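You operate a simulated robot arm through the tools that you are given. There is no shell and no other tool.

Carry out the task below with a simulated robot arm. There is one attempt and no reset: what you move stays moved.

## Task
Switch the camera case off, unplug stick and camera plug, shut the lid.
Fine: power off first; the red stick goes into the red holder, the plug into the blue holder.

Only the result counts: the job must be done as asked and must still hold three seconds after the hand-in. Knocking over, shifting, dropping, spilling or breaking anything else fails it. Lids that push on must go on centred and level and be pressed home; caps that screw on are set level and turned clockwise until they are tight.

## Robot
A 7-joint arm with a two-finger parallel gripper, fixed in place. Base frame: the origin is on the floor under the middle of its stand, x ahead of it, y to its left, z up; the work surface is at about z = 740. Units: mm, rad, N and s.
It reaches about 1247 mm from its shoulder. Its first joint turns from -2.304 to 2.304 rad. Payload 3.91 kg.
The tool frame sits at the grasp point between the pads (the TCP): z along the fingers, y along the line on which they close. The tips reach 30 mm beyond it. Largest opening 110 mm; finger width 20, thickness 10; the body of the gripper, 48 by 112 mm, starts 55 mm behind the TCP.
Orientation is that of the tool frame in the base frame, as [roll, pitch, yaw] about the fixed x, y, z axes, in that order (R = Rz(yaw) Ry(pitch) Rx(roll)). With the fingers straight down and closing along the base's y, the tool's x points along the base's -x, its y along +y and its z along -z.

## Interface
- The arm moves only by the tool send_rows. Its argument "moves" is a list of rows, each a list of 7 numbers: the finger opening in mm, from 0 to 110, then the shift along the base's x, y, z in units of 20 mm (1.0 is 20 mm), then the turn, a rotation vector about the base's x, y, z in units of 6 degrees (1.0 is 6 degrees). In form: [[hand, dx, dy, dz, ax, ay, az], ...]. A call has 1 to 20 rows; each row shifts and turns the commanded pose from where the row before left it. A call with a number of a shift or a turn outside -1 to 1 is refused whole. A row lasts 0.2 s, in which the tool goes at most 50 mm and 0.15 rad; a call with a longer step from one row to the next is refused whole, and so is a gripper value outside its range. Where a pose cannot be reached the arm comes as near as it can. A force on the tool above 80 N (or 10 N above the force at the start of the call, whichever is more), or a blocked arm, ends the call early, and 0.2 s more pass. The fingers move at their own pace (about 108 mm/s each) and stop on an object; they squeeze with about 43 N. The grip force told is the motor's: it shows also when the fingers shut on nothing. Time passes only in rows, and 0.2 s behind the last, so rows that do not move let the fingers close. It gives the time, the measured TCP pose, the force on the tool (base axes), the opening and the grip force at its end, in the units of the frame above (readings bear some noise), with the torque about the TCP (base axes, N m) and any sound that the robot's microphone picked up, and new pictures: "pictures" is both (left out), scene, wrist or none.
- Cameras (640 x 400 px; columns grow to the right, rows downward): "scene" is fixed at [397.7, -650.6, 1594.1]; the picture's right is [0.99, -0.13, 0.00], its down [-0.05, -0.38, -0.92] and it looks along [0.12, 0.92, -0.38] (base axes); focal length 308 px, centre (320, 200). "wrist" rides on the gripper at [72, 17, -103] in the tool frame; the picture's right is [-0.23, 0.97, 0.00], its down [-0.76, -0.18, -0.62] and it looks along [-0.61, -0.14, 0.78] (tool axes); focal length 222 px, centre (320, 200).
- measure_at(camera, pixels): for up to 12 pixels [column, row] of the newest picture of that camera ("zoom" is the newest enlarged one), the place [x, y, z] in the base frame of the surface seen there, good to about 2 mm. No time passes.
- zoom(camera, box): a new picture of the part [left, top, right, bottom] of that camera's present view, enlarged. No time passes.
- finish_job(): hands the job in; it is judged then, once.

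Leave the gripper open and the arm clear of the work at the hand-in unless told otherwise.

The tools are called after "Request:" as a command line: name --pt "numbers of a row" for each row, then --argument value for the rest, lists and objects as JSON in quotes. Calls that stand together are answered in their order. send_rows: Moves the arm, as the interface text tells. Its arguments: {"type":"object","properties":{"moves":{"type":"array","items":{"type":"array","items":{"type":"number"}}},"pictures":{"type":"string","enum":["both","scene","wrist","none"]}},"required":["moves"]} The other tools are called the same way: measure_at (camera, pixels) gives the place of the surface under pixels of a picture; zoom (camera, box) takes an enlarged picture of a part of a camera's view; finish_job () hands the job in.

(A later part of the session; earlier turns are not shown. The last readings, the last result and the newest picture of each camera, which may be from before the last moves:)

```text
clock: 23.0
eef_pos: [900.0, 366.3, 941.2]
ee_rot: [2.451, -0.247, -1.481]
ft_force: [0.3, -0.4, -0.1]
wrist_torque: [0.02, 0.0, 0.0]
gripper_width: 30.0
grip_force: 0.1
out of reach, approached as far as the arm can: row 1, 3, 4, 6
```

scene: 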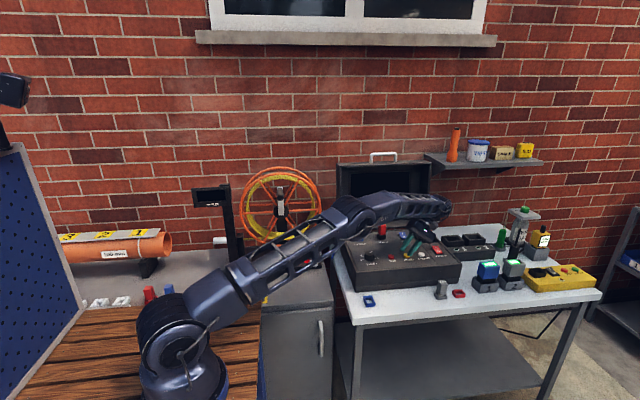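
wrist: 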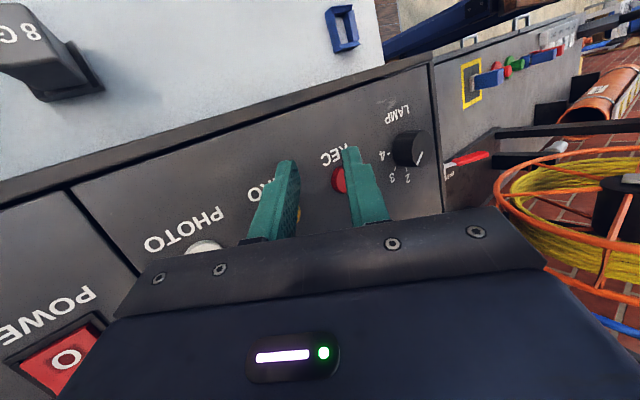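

The elbow has flipped to its normal, upward bend (scene elbow ~(345,210), forearm now going down). Now I retract up and inward while turning the fingers back to vertical.

Request:
send_rows --pt "30 -0.5 0 0.5 0 0 0" --pt "30 -0.5 0 0.6 0.366 -0.93 0" --pt "30 -0.5 0 0.8 0.366 -0.93 0" --pt "30 -0.5 0 0.8 0.366 -0.93 0" --pt "60 -0.5 0 0.8 0.366 -0.93 0" --pt "60 -0.5 0 0.8 0.366 -0.93 0" --pt "60 -0.5 0 0.8 0.366 -0.93 0" --pt "60 -0.5 0 0.8 0.366 -0.93 0" --pictures "both"

```text
clock: 24.8
eef_pos: [820.9, 368.2, 1058.5]
ee_rot: [-3.137, 0.003, -1.569]
ft_force: [0.2, 0.4, -0.8]
wrist_torque: [0.02, 0.03, 0.0]
gripper_width: 60.2
grip_force: 0.1
```

scene: 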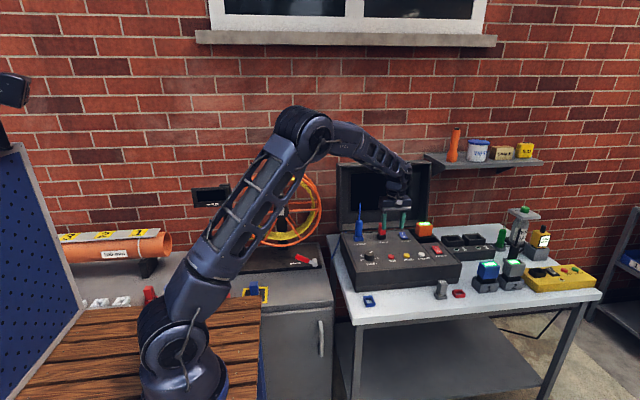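
wrist: 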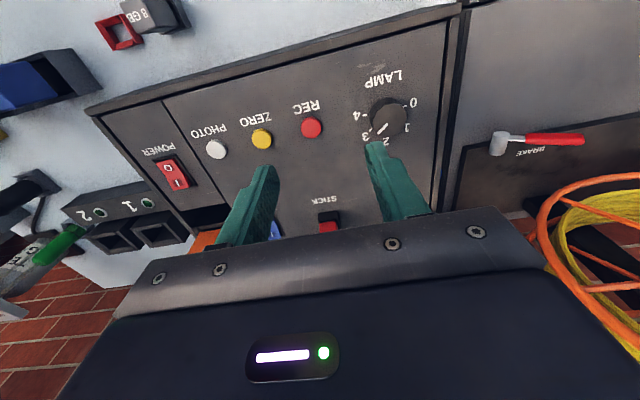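

The arm is back in a healthy posture at (821,368,1058), fingers vertical, closing along x. Now I tilt 45° (fingers toward +y) and move in front of the plug.

Request:
send_rows --pt "60 -0.52 0.45 0 1 0 0" --pt "60 -0.52 0.45 0 1 0 0" --pt "60 -0.52 0.45 0 1 0 0" --pt "60 -0.52 0.45 0 1 0 0" --pt "60 -0.52 0.45 0 1 0 0" --pt "60 -0.52 0.45 0 1 0 0" --pt "60 -0.52 0.45 0 1 0 0" --pt "60 -0.5 0.45 0 0.5 0 0" --pt "60 0 0 0 0 0 0" --pictures "both"

```text
clock: 26.8
eef_pos: [736.6, 440.6, 1059.0]
ee_rot: [-3.136, 0.788, -1.569]
ft_force: [-0.1, 0.3, -0.5]
wrist_torque: [-0.01, -0.01, 0.01]
gripper_width: 60.3
grip_force: 0.0
```

scene: 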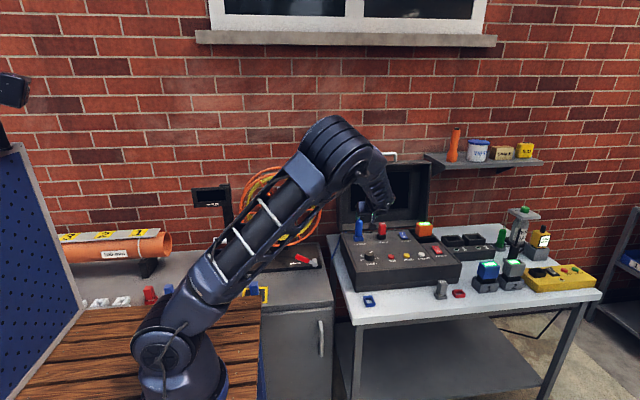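
wrist: 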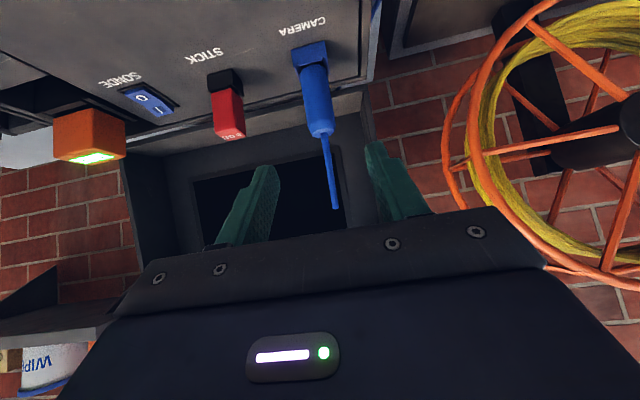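

The plug is seen between the fingers, wrist (315,60)–(335,205). I measure its axis from this view.

Request:
zoom --camera "wrist" --box '[270, 30, 370, 220]'

Request:
measure_at --camera "wrist" --pixels '[[316, 105], [305, 105], [328, 103], [320, 130], [332, 180], [312, 80], [302, 80], [324, 78], [312, 55], [296, 55], [326, 50], [335, 207]]'

```text
2.11 times, centred on (320, 125) of wrist
```

zoom: 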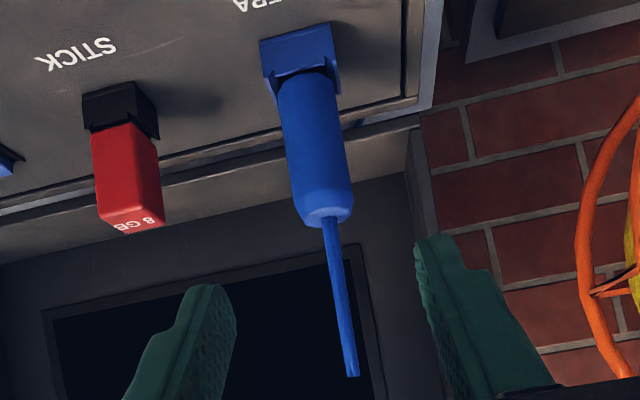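

```text
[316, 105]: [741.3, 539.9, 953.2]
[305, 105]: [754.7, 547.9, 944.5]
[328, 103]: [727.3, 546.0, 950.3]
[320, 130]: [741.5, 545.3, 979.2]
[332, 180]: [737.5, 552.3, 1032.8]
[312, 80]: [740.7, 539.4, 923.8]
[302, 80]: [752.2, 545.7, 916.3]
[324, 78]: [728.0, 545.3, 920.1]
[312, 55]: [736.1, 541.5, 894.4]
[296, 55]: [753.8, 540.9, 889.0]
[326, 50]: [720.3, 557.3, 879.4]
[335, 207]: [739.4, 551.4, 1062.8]
```

Plug axis at about (740,554). I advance along the tool axis to the grasp point (740,554,948) with the fingers open 60 mm.

Request:
send_rows --pt "60 0.17 0.71 -0.695 0 0 0" --pt "60 0 0.71 -0.695 0 0 0" --pt "60 0 0.71 -0.695 0 0 0" --pt "60 0 0.71 -0.695 0 0 0" --pt "60 0 0.71 -0.695 0 0 0" --pt "60 0 0.71 -0.695 0 0 0" --pt "60 0 0.71 -0.695 0 0 0" --pt "60 0 0.71 -0.695 0 0 0" --pt "60 0 0 0 0 0 0" --pictures "both"

Request:
zoom --camera "scene" --box '[325, 170, 405, 260]'

```text
clock: 28.8
eef_pos: [740.4, 552.6, 947.8]
ee_rot: [-3.135, 0.789, -1.57]
ft_force: [-0.2, -0.7, -0.8]
wrist_torque: [-0.01, 0.02, 0.02]
gripper_width: 60.1
grip_force: 0.1
```

scene: 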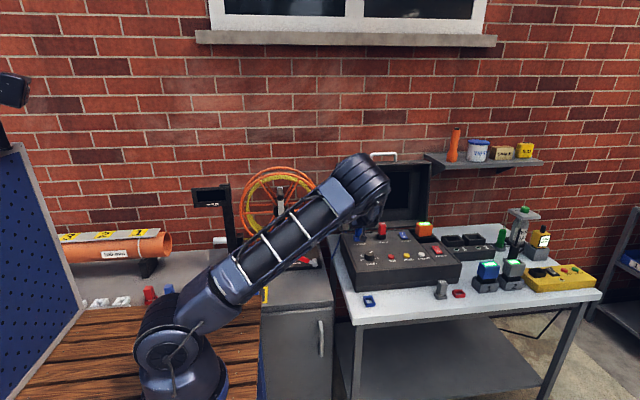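
wrist: 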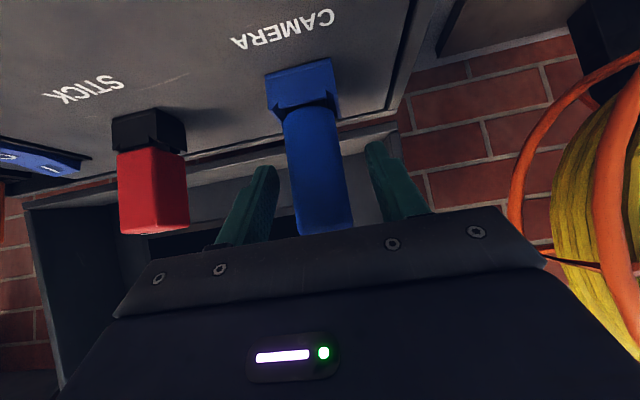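

```text
4.44 times, centred on (365, 215) of scene
```

zoom: 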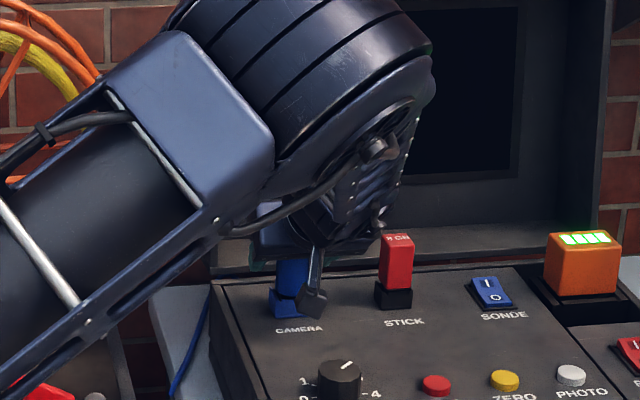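

The plug is centred between the fingers. I close the gripper.

Request:
send_rows --pt "20 0 0 0 0 0 0" --pt "20 0 0 0 0 0 0" --pt "20 0 0 0 0 0 0" --pictures "wrist"

```text
clock: 29.6
eef_pos: [738.7, 552.6, 947.0]
ee_rot: [-3.136, 0.789, -1.569]
ft_force: [4.8, 2.2, 0.4]
wrist_torque: [0.1, 0.01, -0.06]
gripper_width: 30.6
grip_force: 43.2
```

wrist: 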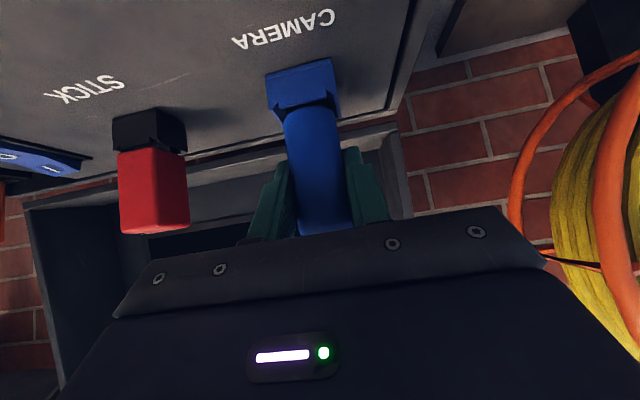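

Gripped (30.6 mm, 43 N). I pull the plug straight up slowly.

Request:
send_rows --pt "20 0 0 0.15 0 0 0" --pt "20 0 0 0.15 0 0 0" --pt "20 0 0 0.2 0 0 0" --pt "20 0 0 0.25 0 0 0" --pt "20 0 0 0.25 0 0 0" --pictures "both"

```text
clock: 30.8
eef_pos: [740.4, 553.0, 968.2]
ee_rot: [-3.135, 0.788, -1.569]
ft_force: [-0.1, 0.1, -0.9]
wrist_torque: [-0.02, -0.01, 0.01]
gripper_width: 30.7
grip_force: 42.8
```

scene: 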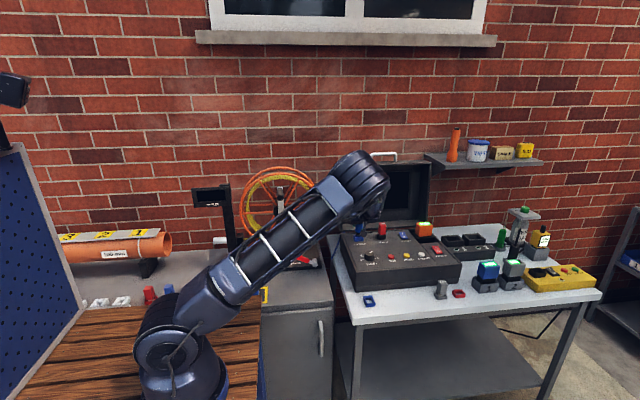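
wrist: 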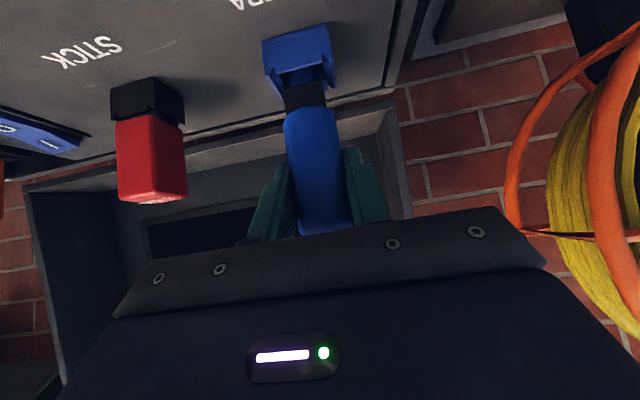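

The plug comes out; its black foot is showing at wrist (305,95). I lift another 60 mm and look at the foot.

Request:
send_rows --pt "20 0 0 0.6 0 0 0" --pt "20 0 0 0.8 0 0 0" --pt "20 0 0 0.8 0 0 0" --pt "20 0 0 0.8 0 0 0" --pt "20 0 0 0 0 0 0" --pictures "both"

Request:
zoom --camera "wrist" --box '[230, 20, 390, 160]'

Request:
zoom --camera "scene" --box '[335, 180, 395, 250]'

```text
clock: 32.0
eef_pos: [739.2, 553.4, 1027.4]
ee_rot: [-3.136, 0.789, -1.569]
ft_force: [-0.1, 1.3, -1.0]
wrist_torque: [0.06, -0.01, 0.0]
gripper_width: 30.5
grip_force: 42.9
```

scene: 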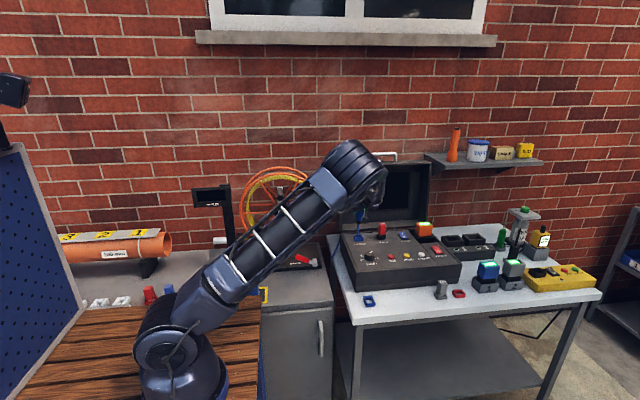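
wrist: 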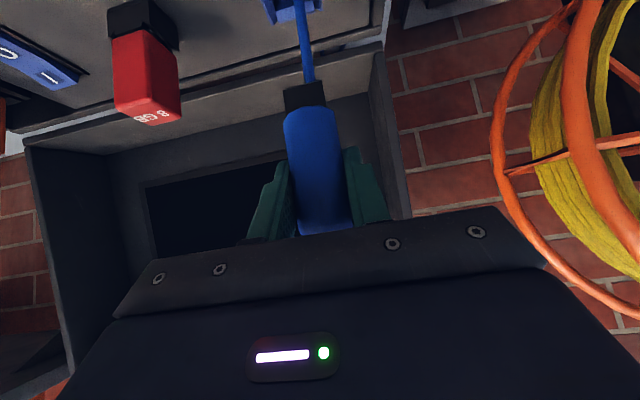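

```text
2.86 times, centred on (310, 90) of wrist
```

zoom: 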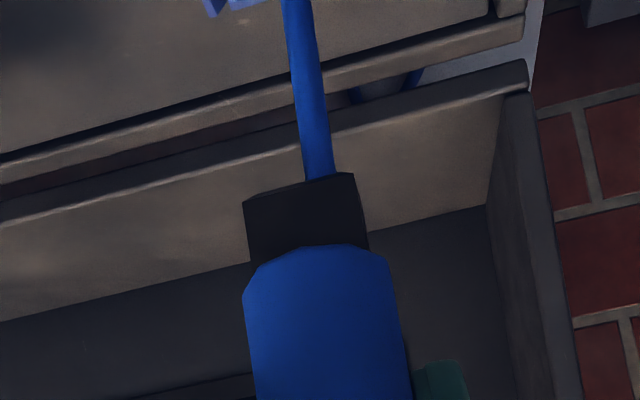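

```text
5.71 times, centred on (365, 215) of scene
```

zoom: 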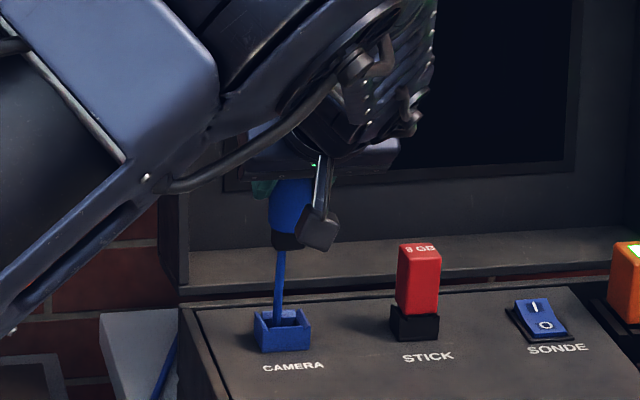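

A thin blue strand runs from the plug's foot down to the socket; it may be a cable or a long pin. I raise it a little further to see what it does.

Request:
send_rows --pt "20 0 0 0.5 0 0 0" --pt "20 0 0 0.8 0 0 0" --pt "20 0 0 0.7 0 0 0" --pt "20 0 0 0 0 0 0" --pictures "both"

Request:
zoom --camera "wrist" --box '[230, 0, 390, 140]'

Request:
zoom --camera "scene" --box '[335, 170, 395, 250]'

```text
clock: 33.0
eef_pos: [740.5, 552.5, 1067.0]
ee_rot: [-3.135, 0.787, -1.568]
ft_force: [-0.2, -0.1, -1.5]
wrist_torque: [-0.01, 0.02, 0.0]
gripper_width: 30.6
grip_force: 43.0
```

scene: 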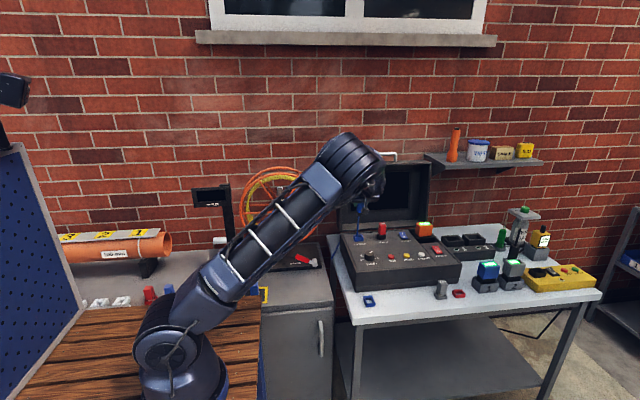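
wrist: 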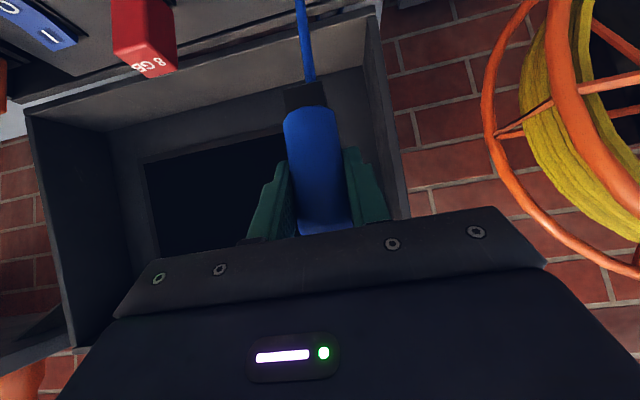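

```text
2.86 times, centred on (310, 70) of wrist
```

zoom: 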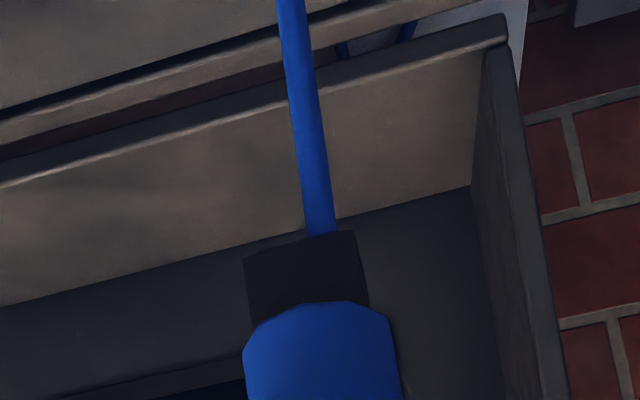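

```text
5.00 times, centred on (365, 210) of scene
```

zoom: 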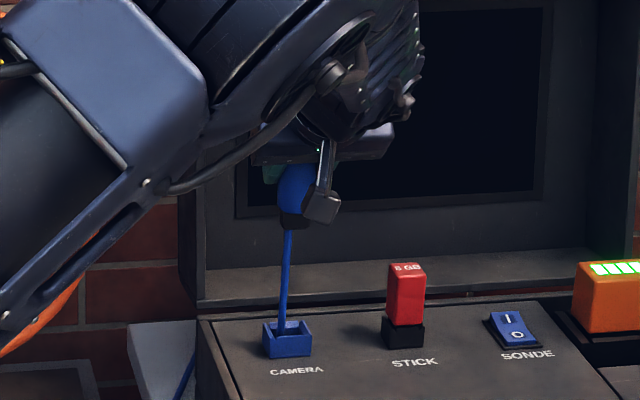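

The strand lengthens as I lift, so it's just the cable. I measure the black foot to learn its shape and orientation.

Request:
measure_at --camera "wrist" --pixels '[[287, 92], [305, 90], [323, 88], [288, 104], [305, 103], [324, 102], [306, 85], [318, 83], [292, 91], [320, 95], [310, 60], [303, 20]]'

Request:
zoom --camera "scene" --box '[348, 195, 376, 225]'

```text
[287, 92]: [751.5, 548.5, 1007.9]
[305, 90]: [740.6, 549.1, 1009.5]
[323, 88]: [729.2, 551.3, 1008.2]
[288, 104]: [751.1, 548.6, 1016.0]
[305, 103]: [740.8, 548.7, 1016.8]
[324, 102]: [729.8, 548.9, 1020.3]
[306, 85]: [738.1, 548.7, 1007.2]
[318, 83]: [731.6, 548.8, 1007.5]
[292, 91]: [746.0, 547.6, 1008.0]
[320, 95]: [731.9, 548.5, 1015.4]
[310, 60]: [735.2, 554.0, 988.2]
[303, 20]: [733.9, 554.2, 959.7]
```

```text
13.33 times, centred on (362, 210) of scene
```

zoom: 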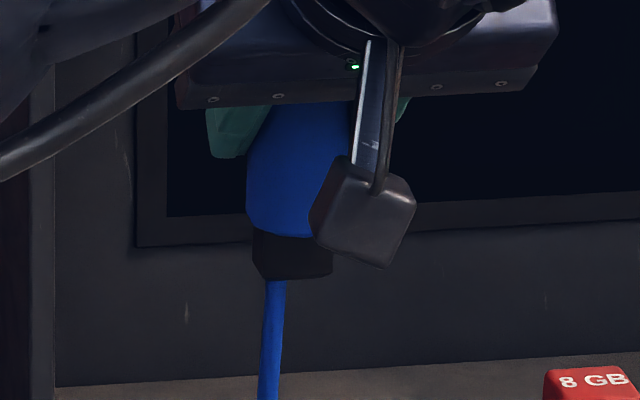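

The foot is a 22×12 mm block, long side along x, while the blue holder's long side runs along y, so the plug must be turned 90°. I move to above the blue holder (710,251) at the same height while turning −90° about z.

Request:
send_rows --pt "20 -0.09 -0.6 0 0 0 0" --pt "20 -0.094 -0.96 0 0 0 -1" --pt "20 -0.094 -0.96 0 0 0 -1" --pt "20 -0.094 -0.96 0 0 0 -1" --pt "20 -0.094 -0.96 0 0 0 -1" --pt "20 -0.094 -0.96 0 0 0 -1" --pt "20 -0.094 -0.96 0 0 0 -1" --pt "20 -0.094 -0.96 0 0 0 -1" --pt "20 -0.094 -0.96 0 0 0 -1" --pt "20 -0.094 -0.96 0 0 0 -1" --pt "20 -0.094 -0.96 0 0 0 -1" --pt "20 -0.094 -0.96 0 0 0 -1" --pt "20 -0.094 -0.96 0 0 0 -1" --pt "20 -0.094 -0.96 0 0 0 -1" --pt "20 -0.094 -0.96 0 0 0 -1" --pt "20 -0.094 -0.96 0 0 0 -1" --pt "20 0 0 0 0 0 0" --pictures "both"

Request:
zoom --camera "scene" --box '[310, 180, 430, 320]'

```text
clock: 36.6
eef_pos: [710.5, 252.3, 1067.0]
ee_rot: [-3.136, 0.789, 3.14]
ft_force: [0.2, -0.3, -0.7]
wrist_torque: [0.02, -0.02, 0.0]
gripper_width: 30.6
grip_force: 43.1
```

scene: 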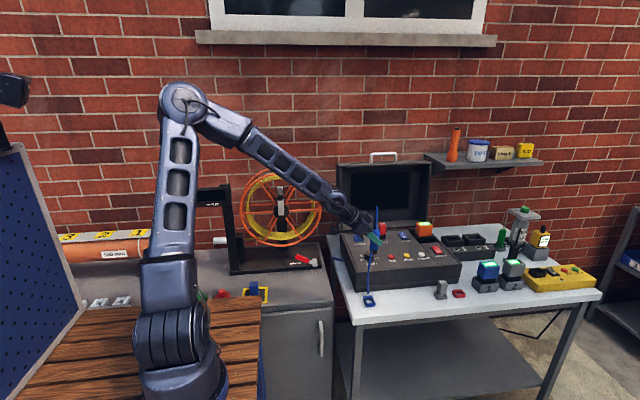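
wrist: 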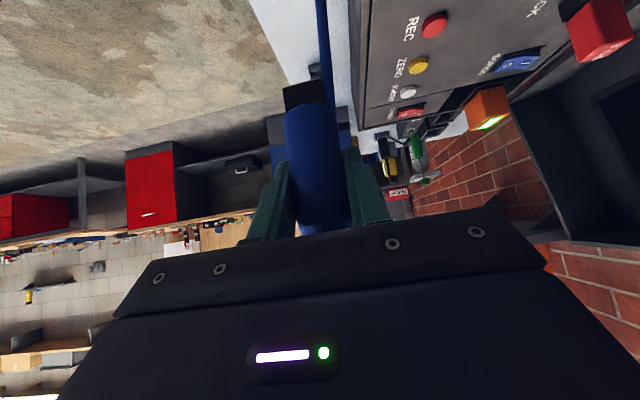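

```text
2.86 times, centred on (370, 250) of scene
```

zoom: 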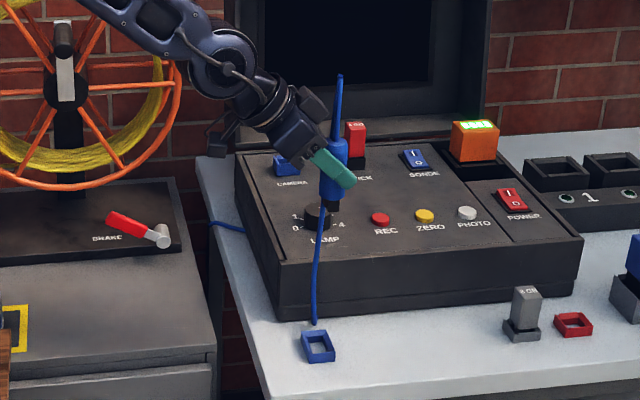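

The plug is now above the blue holder and turned. I zoom in to check the foot against the holder.

Request:
zoom --camera "scene" --box '[345, 220, 400, 310]'

Request:
zoom --camera "wrist" --box '[240, 40, 380, 180]'

```text
4.44 times, centred on (372, 265) of scene
```

zoom: 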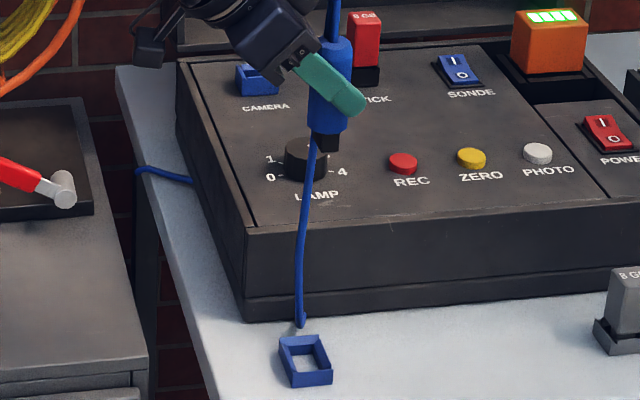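

```text
2.86 times, centred on (310, 110) of wrist
```

zoom: 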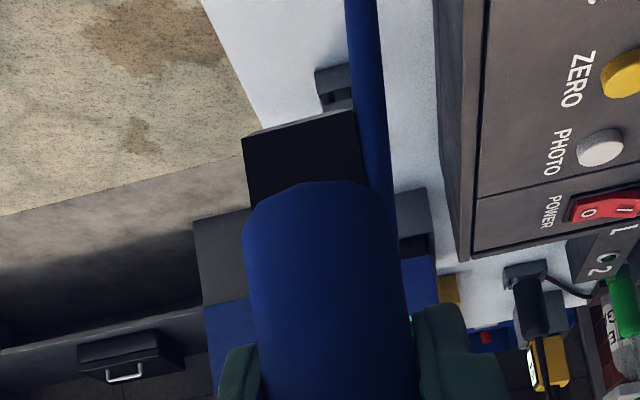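

Request:
measure_at --camera "zoom" --pixels '[[248, 145], [300, 135], [345, 125], [252, 195], [300, 175], [358, 175], [350, 115], [246, 138]]'

Request:
measure_at --camera "scene" --pixels '[[360, 251], [362, 252], [365, 252], [361, 253], [364, 253], [362, 247], [364, 246], [370, 245], [366, 225]]'

```text
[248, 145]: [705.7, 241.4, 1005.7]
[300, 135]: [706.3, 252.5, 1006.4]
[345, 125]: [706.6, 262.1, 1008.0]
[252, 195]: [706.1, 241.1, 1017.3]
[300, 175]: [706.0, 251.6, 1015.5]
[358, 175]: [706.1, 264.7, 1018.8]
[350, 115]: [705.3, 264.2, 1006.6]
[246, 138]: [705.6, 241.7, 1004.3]
```

```text
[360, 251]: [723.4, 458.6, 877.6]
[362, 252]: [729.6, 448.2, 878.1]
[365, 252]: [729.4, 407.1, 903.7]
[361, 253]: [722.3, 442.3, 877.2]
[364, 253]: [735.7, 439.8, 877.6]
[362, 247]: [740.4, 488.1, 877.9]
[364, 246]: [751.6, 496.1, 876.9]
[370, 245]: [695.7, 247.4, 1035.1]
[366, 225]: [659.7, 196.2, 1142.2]
```

Foot centre is about (711.5,253), holder centre about (710,251). I descend to ~37 mm above the rim with a small correction and look again.

Request:
send_rows --pt "20 -0.07 -0.1 -0.95 0 0 0" --pt "20 0 0 -0.95 0 0 0" --pt "20 0 0 -0.95 0 0 0" --pt "20 0 0 -0.95 0 0 0" --pt "20 0 0 -0.95 0 0 0" --pt "20 0 0 -0.95 0 0 0" --pt "20 0 0 -0.95 0 0 0" --pt "20 0 0 -0.95 0 0 0" --pt "20 0 0 -0.95 0 0 0" --pt "20 0 0 0 0 0 0" --pictures "both"

Request:
zoom --camera "scene" --box '[345, 260, 395, 310]'

```text
clock: 38.8
eef_pos: [708.5, 251.4, 898.1]
ee_rot: [-3.136, 0.79, -3.139]
ft_force: [0.3, -0.7, -1.3]
wrist_torque: [0.0, 0.01, -0.01]
gripper_width: 30.7
grip_force: 43.1
```

scene: 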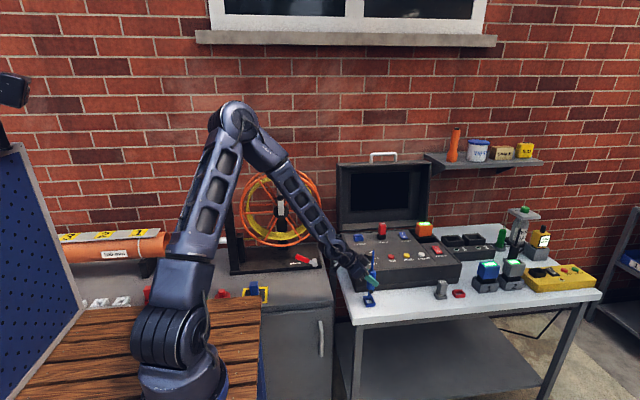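
wrist: 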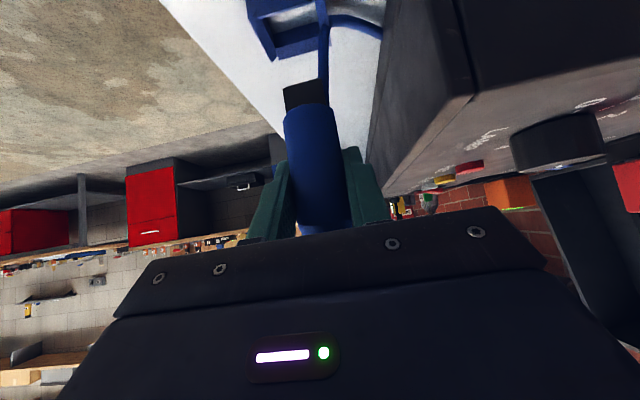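

```text
8.00 times, centred on (370, 285) of scene
```

zoom: 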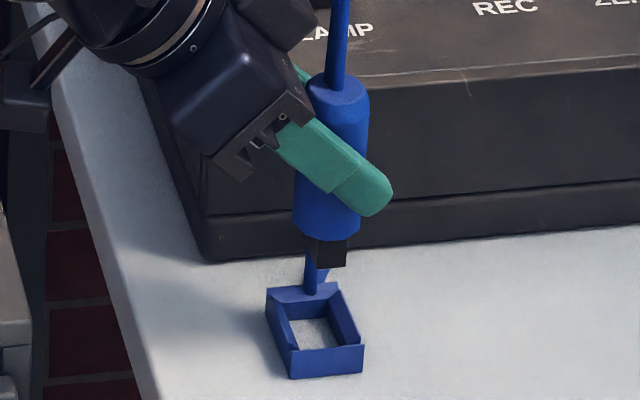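

Request:
zoom --camera "scene" --box '[358, 280, 382, 310]'

Request:
zoom --camera "wrist" --box '[230, 0, 390, 120]'

```text
13.33 times, centred on (370, 295) of scene
```

zoom: 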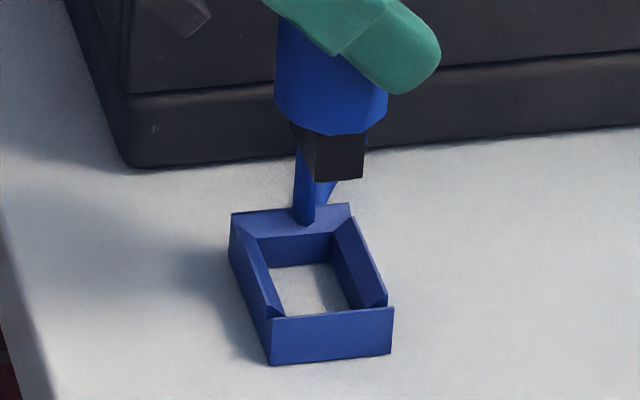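

```text
3.33 times, centred on (310, 60) of wrist
```

zoom: 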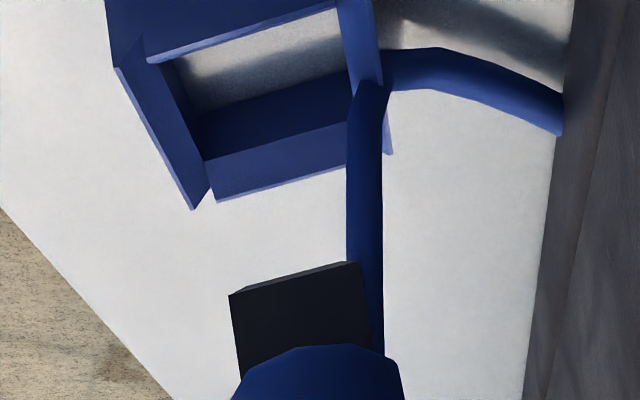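

Request:
measure_at --camera "zoom" --pixels '[[120, 68], [190, 205], [212, 198], [145, 58], [235, 298], [343, 265], [290, 310], [180, 130], [170, 62], [345, 80], [330, 140], [262, 180]]'

Request:
zoom --camera "scene" --box '[358, 280, 382, 310]'

Request:
measure_at --camera "zoom" --pixels '[[236, 214], [346, 207], [388, 310], [275, 319], [318, 160], [358, 158], [340, 175], [330, 120], [255, 300], [375, 280], [300, 210], [310, 160]]'

```text
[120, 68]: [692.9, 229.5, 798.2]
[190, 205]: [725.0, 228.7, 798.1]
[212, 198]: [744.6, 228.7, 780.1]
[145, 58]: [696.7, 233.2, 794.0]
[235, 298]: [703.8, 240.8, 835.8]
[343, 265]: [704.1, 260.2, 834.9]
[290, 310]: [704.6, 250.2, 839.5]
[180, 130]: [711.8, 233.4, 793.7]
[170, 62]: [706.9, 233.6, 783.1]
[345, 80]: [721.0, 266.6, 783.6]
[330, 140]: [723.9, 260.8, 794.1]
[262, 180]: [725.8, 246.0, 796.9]
```

```text
13.33 times, centred on (370, 295) of scene
```

zoom: 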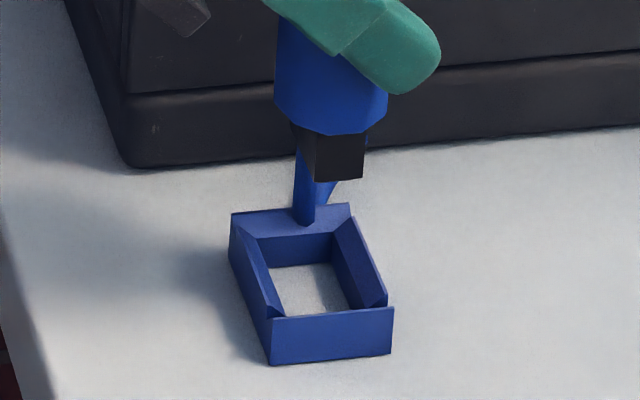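

```text
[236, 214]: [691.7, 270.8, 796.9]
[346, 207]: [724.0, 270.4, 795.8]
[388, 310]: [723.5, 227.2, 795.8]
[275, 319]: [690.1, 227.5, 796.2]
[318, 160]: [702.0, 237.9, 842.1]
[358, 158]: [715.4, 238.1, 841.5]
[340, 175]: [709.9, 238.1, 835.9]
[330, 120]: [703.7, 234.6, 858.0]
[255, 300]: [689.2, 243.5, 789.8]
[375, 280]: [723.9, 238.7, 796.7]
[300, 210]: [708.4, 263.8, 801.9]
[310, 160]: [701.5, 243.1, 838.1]
```

Relative offset of foot to holder is about (+1.5,+0.8) mm. I correct that and lower into the holder with fine steps at the end.

Request:
send_rows --pt "20 -0.075 -0.04 -0.3 0 0 0" --pt "20 0 0 -0.6 0 0 0" --pt "20 0 0 -0.6 0 0 0" --pt "20 0 0 -0.3 0 0 0" --pt "20 0 0 -0.15 0 0 0" --pt "20 0 0 -0.15 0 0 0" --pt "20 0 0 0 0 0 0" --pictures "both"

Request:
zoom --camera "scene" --box '[350, 270, 390, 310]'

```text
clock: 40.4
eef_pos: [708.1, 250.4, 854.5]
ee_rot: [-3.135, 0.788, -3.14]
ft_force: [0.5, 0.1, -1.2]
wrist_torque: [0.0, -0.01, -0.01]
gripper_width: 30.8
grip_force: 42.8
```

scene: 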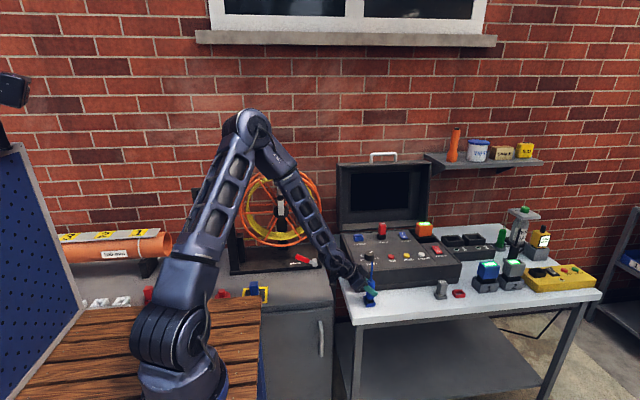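
wrist: 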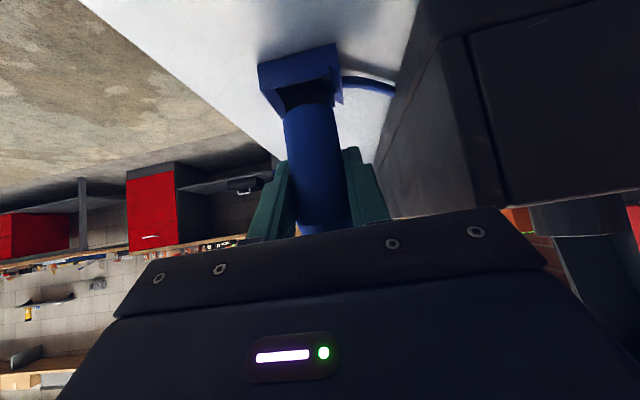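

```text
10.00 times, centred on (370, 290) of scene
```

zoom: 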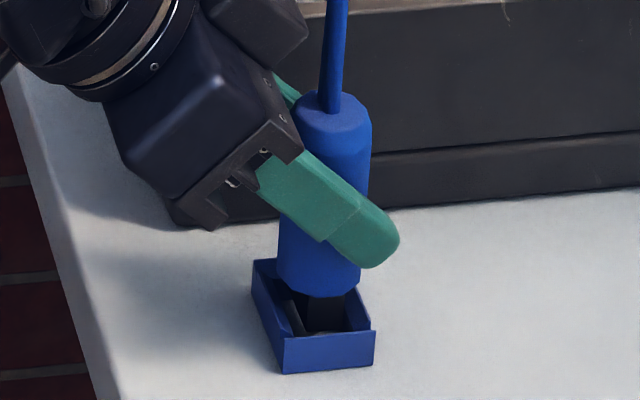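

The foot is entering the holder cleanly. I keep lowering in 1–2 mm steps until it seats.

Request:
send_rows --pt "20 0 0 -0.1 0 0 0" --pt "20 0 0 -0.1 0 0 0" --pt "20 0 0 -0.1 0 0 0" --pt "20 0 0 -0.05 0 0 0" --pt "20 0 0 0 0 0 0" --pictures "none"

```text
clock: 41.6
eef_pos: [707.5, 251.2, 847.6]
ee_rot: [-3.134, 0.79, -3.141]
ft_force: [0.0, -0.4, -0.8]
wrist_torque: [0.02, 0.03, 0.01]
gripper_width: 30.6
grip_force: 42.8
```

Request:
send_rows --pt "20 0 0 -0.075 0 0 0" --pt "20 0 0 -0.075 0 0 0" --pt "20 0 0 -0.05 0 0 0" --pt "20 0 0 0 0 0 0" --pictures "both"

Request:
zoom --camera "scene" --box '[350, 270, 390, 310]'

```text
clock: 42.6
eef_pos: [708.2, 251.2, 845.7]
ee_rot: [-3.139, 0.794, 3.14]
ft_force: [-5.0, 2.0, 32.6]
wrist_torque: [0.24, 0.24, 0.04]
gripper_width: 30.8
grip_force: 42.7
```

scene: 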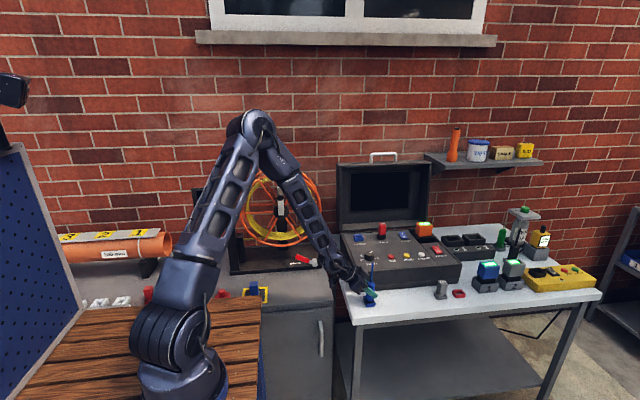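
wrist: 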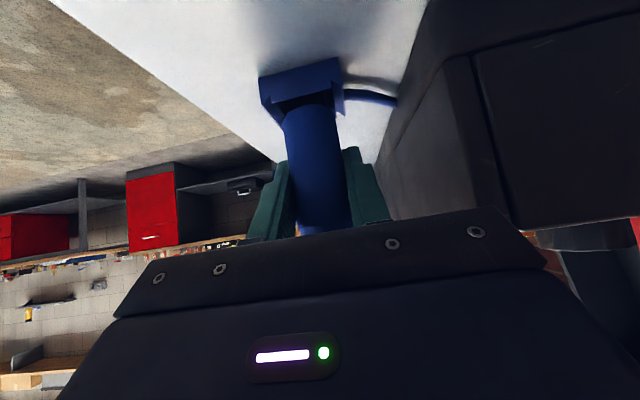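

```text
10.00 times, centred on (370, 290) of scene
```

zoom: 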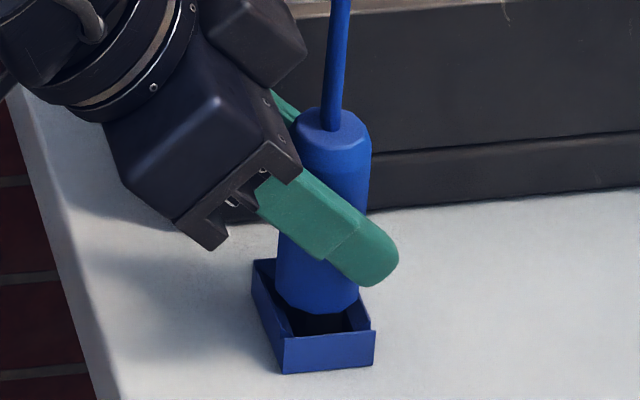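

Seated with ~33 N of contact. I relieve the pressure, open the fingers, and wait.

Request:
send_rows --pt "20 0 0 0.1 0 0 0" --pt "20 0 0 0 0 0 0" --pt "40 0 0 0 0 0 0" --pt "55 0 0 0 0 0 0" --pt "55 0 0 0 0 0 0" --pictures "both"

Request:
zoom --camera "scene" --box '[350, 250, 400, 310]'

```text
clock: 43.8
eef_pos: [706.8, 248.8, 846.9]
ee_rot: [-3.136, 0.787, -3.14]
ft_force: [-0.7, -0.8, -0.5]
wrist_torque: [0.01, 0.01, 0.0]
gripper_width: 54.8
grip_force: 0.1
```

scene: 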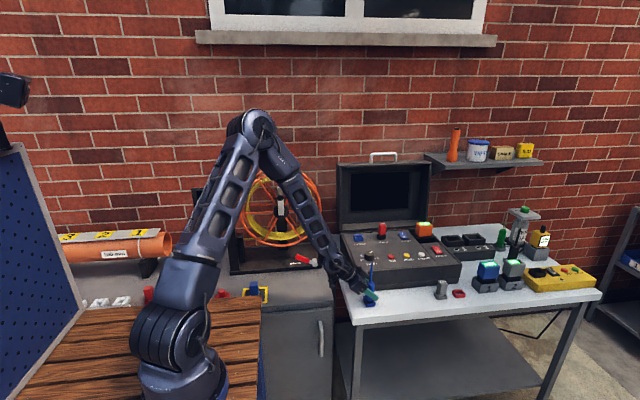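
wrist: 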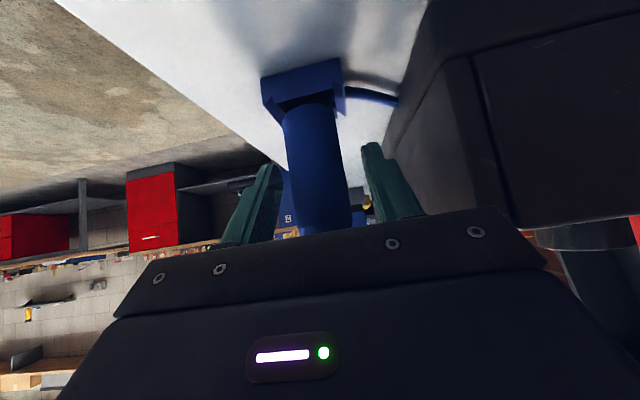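

```text
6.67 times, centred on (375, 280) of scene
```

zoom: 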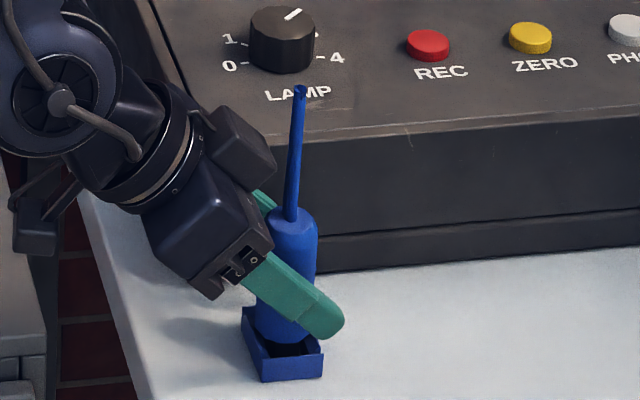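

The plug stands in the blue holder. I back out along the tool axis (−x,+z).

Request:
send_rows --pt "55 -0.4 0 0.4 0 0 0" --pt "55 -0.7 0 0.7 0 0 0" --pt "55 -0.7 0 0.7 0 0 0" --pt "55 -0.7 0 0.7 0 0 0" --pt "55 -0.7 0 0.7 0 0 0" --pt "55 -0.7 0 0.7 0 0 0" --pt "55 -0.7 0 0.7 0 0 0" --pt "55 -0.7 0 0.7 0 0 0" --pictures "both"

Request:
zoom --camera "scene" --box '[330, 220, 410, 310]'

```text
clock: 45.6
eef_pos: [602.3, 250.1, 950.9]
ee_rot: [-3.134, 0.788, -3.139]
ft_force: [-0.2, 0.3, -1.3]
wrist_torque: [-0.01, 0.04, 0.0]
gripper_width: 55.1
grip_force: 0.0
```

scene: 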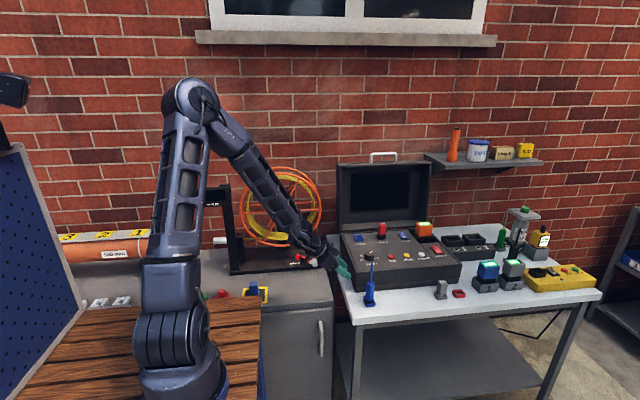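
wrist: 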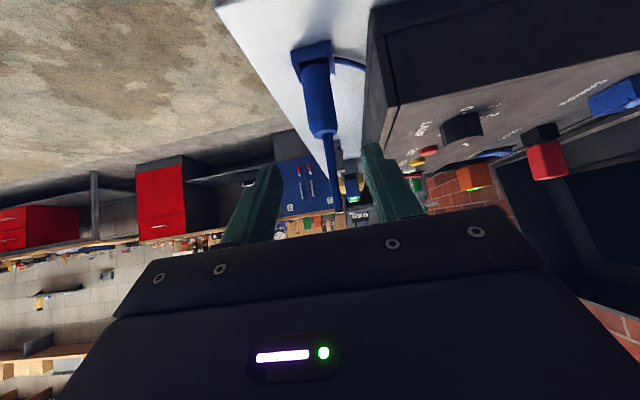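

```text
4.44 times, centred on (370, 265) of scene
```

zoom: 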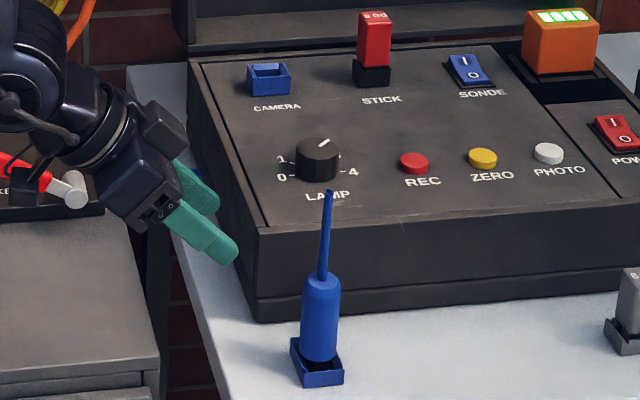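

The plug stands upright. I measure it quickly, then go for the stick: raise to z≈1110, turn the fingers vertical, move over (848,555).

Request:
measure_at --camera "zoom" --pixels '[[322, 285], [330, 195], [310, 320], [338, 320], [320, 350], [318, 380]]'

Request:
send_rows --pt "55 0 0 1 0 0 0" --pt "55 0 0 1 0 0 0" --pt "55 0 0 1 0 0 0" --pt "55 0.3 0.6 1 0 0 0" --pt "55 0.8 1 1 0 0.5 0" --pt "55 0.8 1 0.8 0 1 0" --pt "55 1 1 0.8 0 1 0" --pt "55 1 1 0.6 0 1 0" --pt "55 1 1 0.6 0 1 0" --pt "55 1 1 0 0 1 0" --pt "55 1 1 0 0 1 0" --pt "55 1 1 0 0 1 0" --pt "55 1 1 0 0 0 0" --pt "55 1 1 0 0 0 0" --pt "55 1 1 0 0 0 0" --pt "55 1 1 0 0 0 0" --pictures "both"

```text
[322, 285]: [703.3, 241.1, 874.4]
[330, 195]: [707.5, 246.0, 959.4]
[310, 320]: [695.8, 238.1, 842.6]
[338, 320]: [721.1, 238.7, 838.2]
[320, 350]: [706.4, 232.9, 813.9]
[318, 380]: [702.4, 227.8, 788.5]
```

```text
clock: 49.0
eef_pos: [841.6, 502.3, 1107.2]
ee_rot: [-3.137, 0.004, -3.14]
ft_force: [-0.8, 0.6, 1.1]
wrist_torque: [-0.01, -0.03, 0.01]
gripper_width: 54.9
grip_force: 0.1
```

scene: 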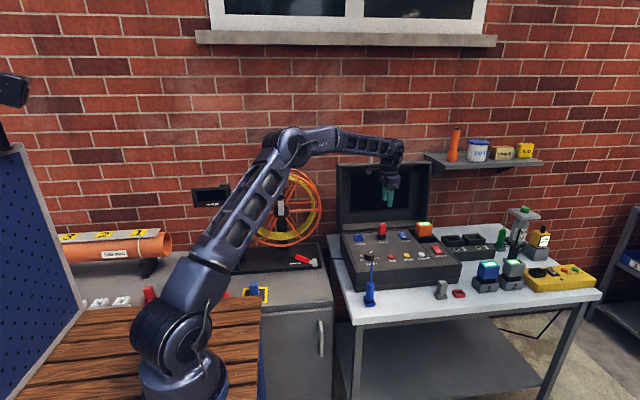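
wrist: 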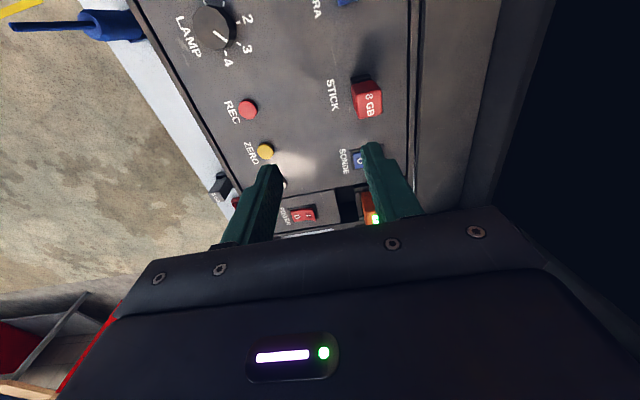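

Fingers are vertical at (842,502,1107). I measure the stick's top from here (wrist ~(367,98)).

Request:
zoom --camera "wrist" --box '[335, 65, 395, 125]'

```text
6.67 times, centred on (365, 95) of wrist
```

zoom: 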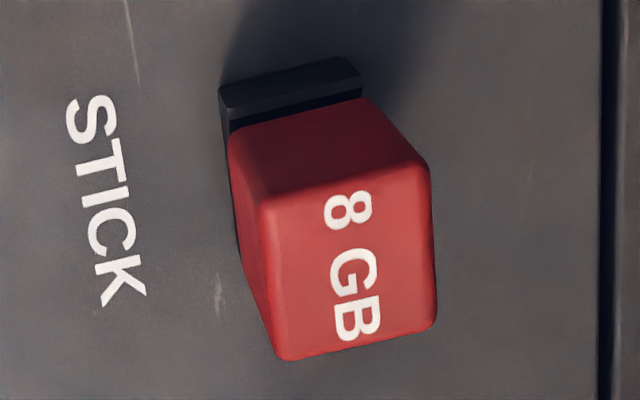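

Request:
measure_at --camera "zoom" --pixels '[[268, 208], [422, 172], [430, 322], [283, 352], [348, 265], [240, 160], [370, 105], [345, 150], [262, 300], [232, 130], [345, 70], [228, 95]]'

```text
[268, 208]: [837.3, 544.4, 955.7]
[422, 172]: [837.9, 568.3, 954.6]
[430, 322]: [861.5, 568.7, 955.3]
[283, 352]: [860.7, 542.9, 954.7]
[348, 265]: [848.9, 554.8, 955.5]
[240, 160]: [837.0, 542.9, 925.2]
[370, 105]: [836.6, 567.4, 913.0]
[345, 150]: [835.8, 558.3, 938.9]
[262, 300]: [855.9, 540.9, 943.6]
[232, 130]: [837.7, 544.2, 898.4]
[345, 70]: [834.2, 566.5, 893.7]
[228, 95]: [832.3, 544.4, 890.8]
```

Stick centre (848.5,555.5), top z≈955. I move over it and descend to TCP z≈944 with 55 mm opening.

Request:
send_rows --pt "55 0.12 0.9 0 0 0 0" --pt "55 0.12 0.9 0 0 0 0" --pt "55 0.11 0.86 0 0 0 0" --pt "55 0 0 -0.9 0 0 0" --pt "55 0 0 -0.9 0 0 0" --pt "55 0 0 -0.9 0 0 0" --pt "55 0 0 -0.9 0 0 0" --pt "55 0 0 -0.9 0 0 0" --pt "55 0 0 -0.9 0 0 0" --pt "55 0 0 0 0 0 0" --pictures "both"

Request:
zoom --camera "scene" --box '[330, 130, 450, 250]'

```text
clock: 51.2
eef_pos: [847.6, 555.7, 1000.3]
ee_rot: [-3.137, 0.003, -3.14]
ft_force: [-0.5, 0.2, -0.1]
wrist_torque: [0.0, 0.02, -0.01]
gripper_width: 55.2
grip_force: 0.0
```

scene: 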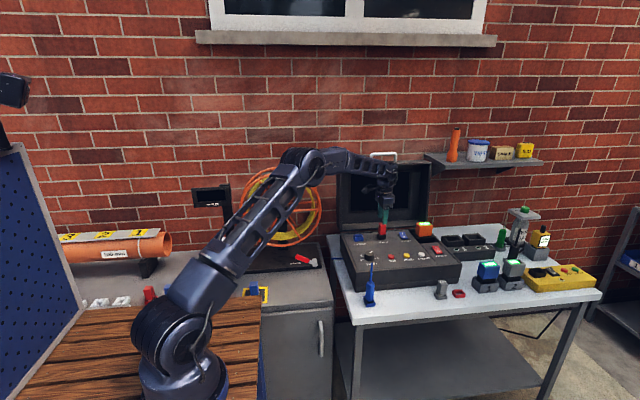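
wrist: 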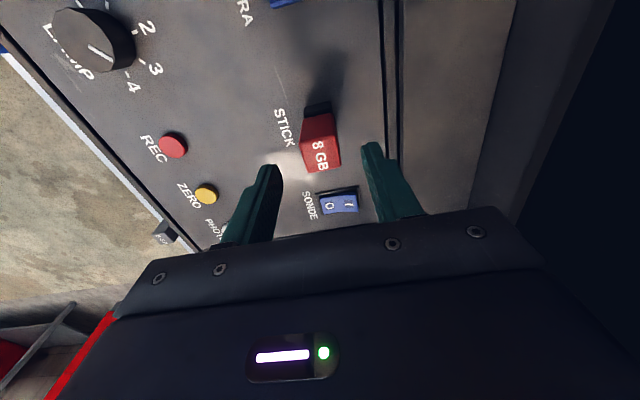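

```text
3.33 times, centred on (390, 190) of scene
```

zoom: 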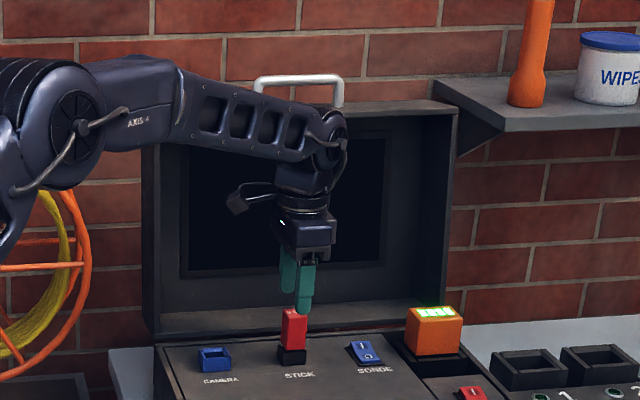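

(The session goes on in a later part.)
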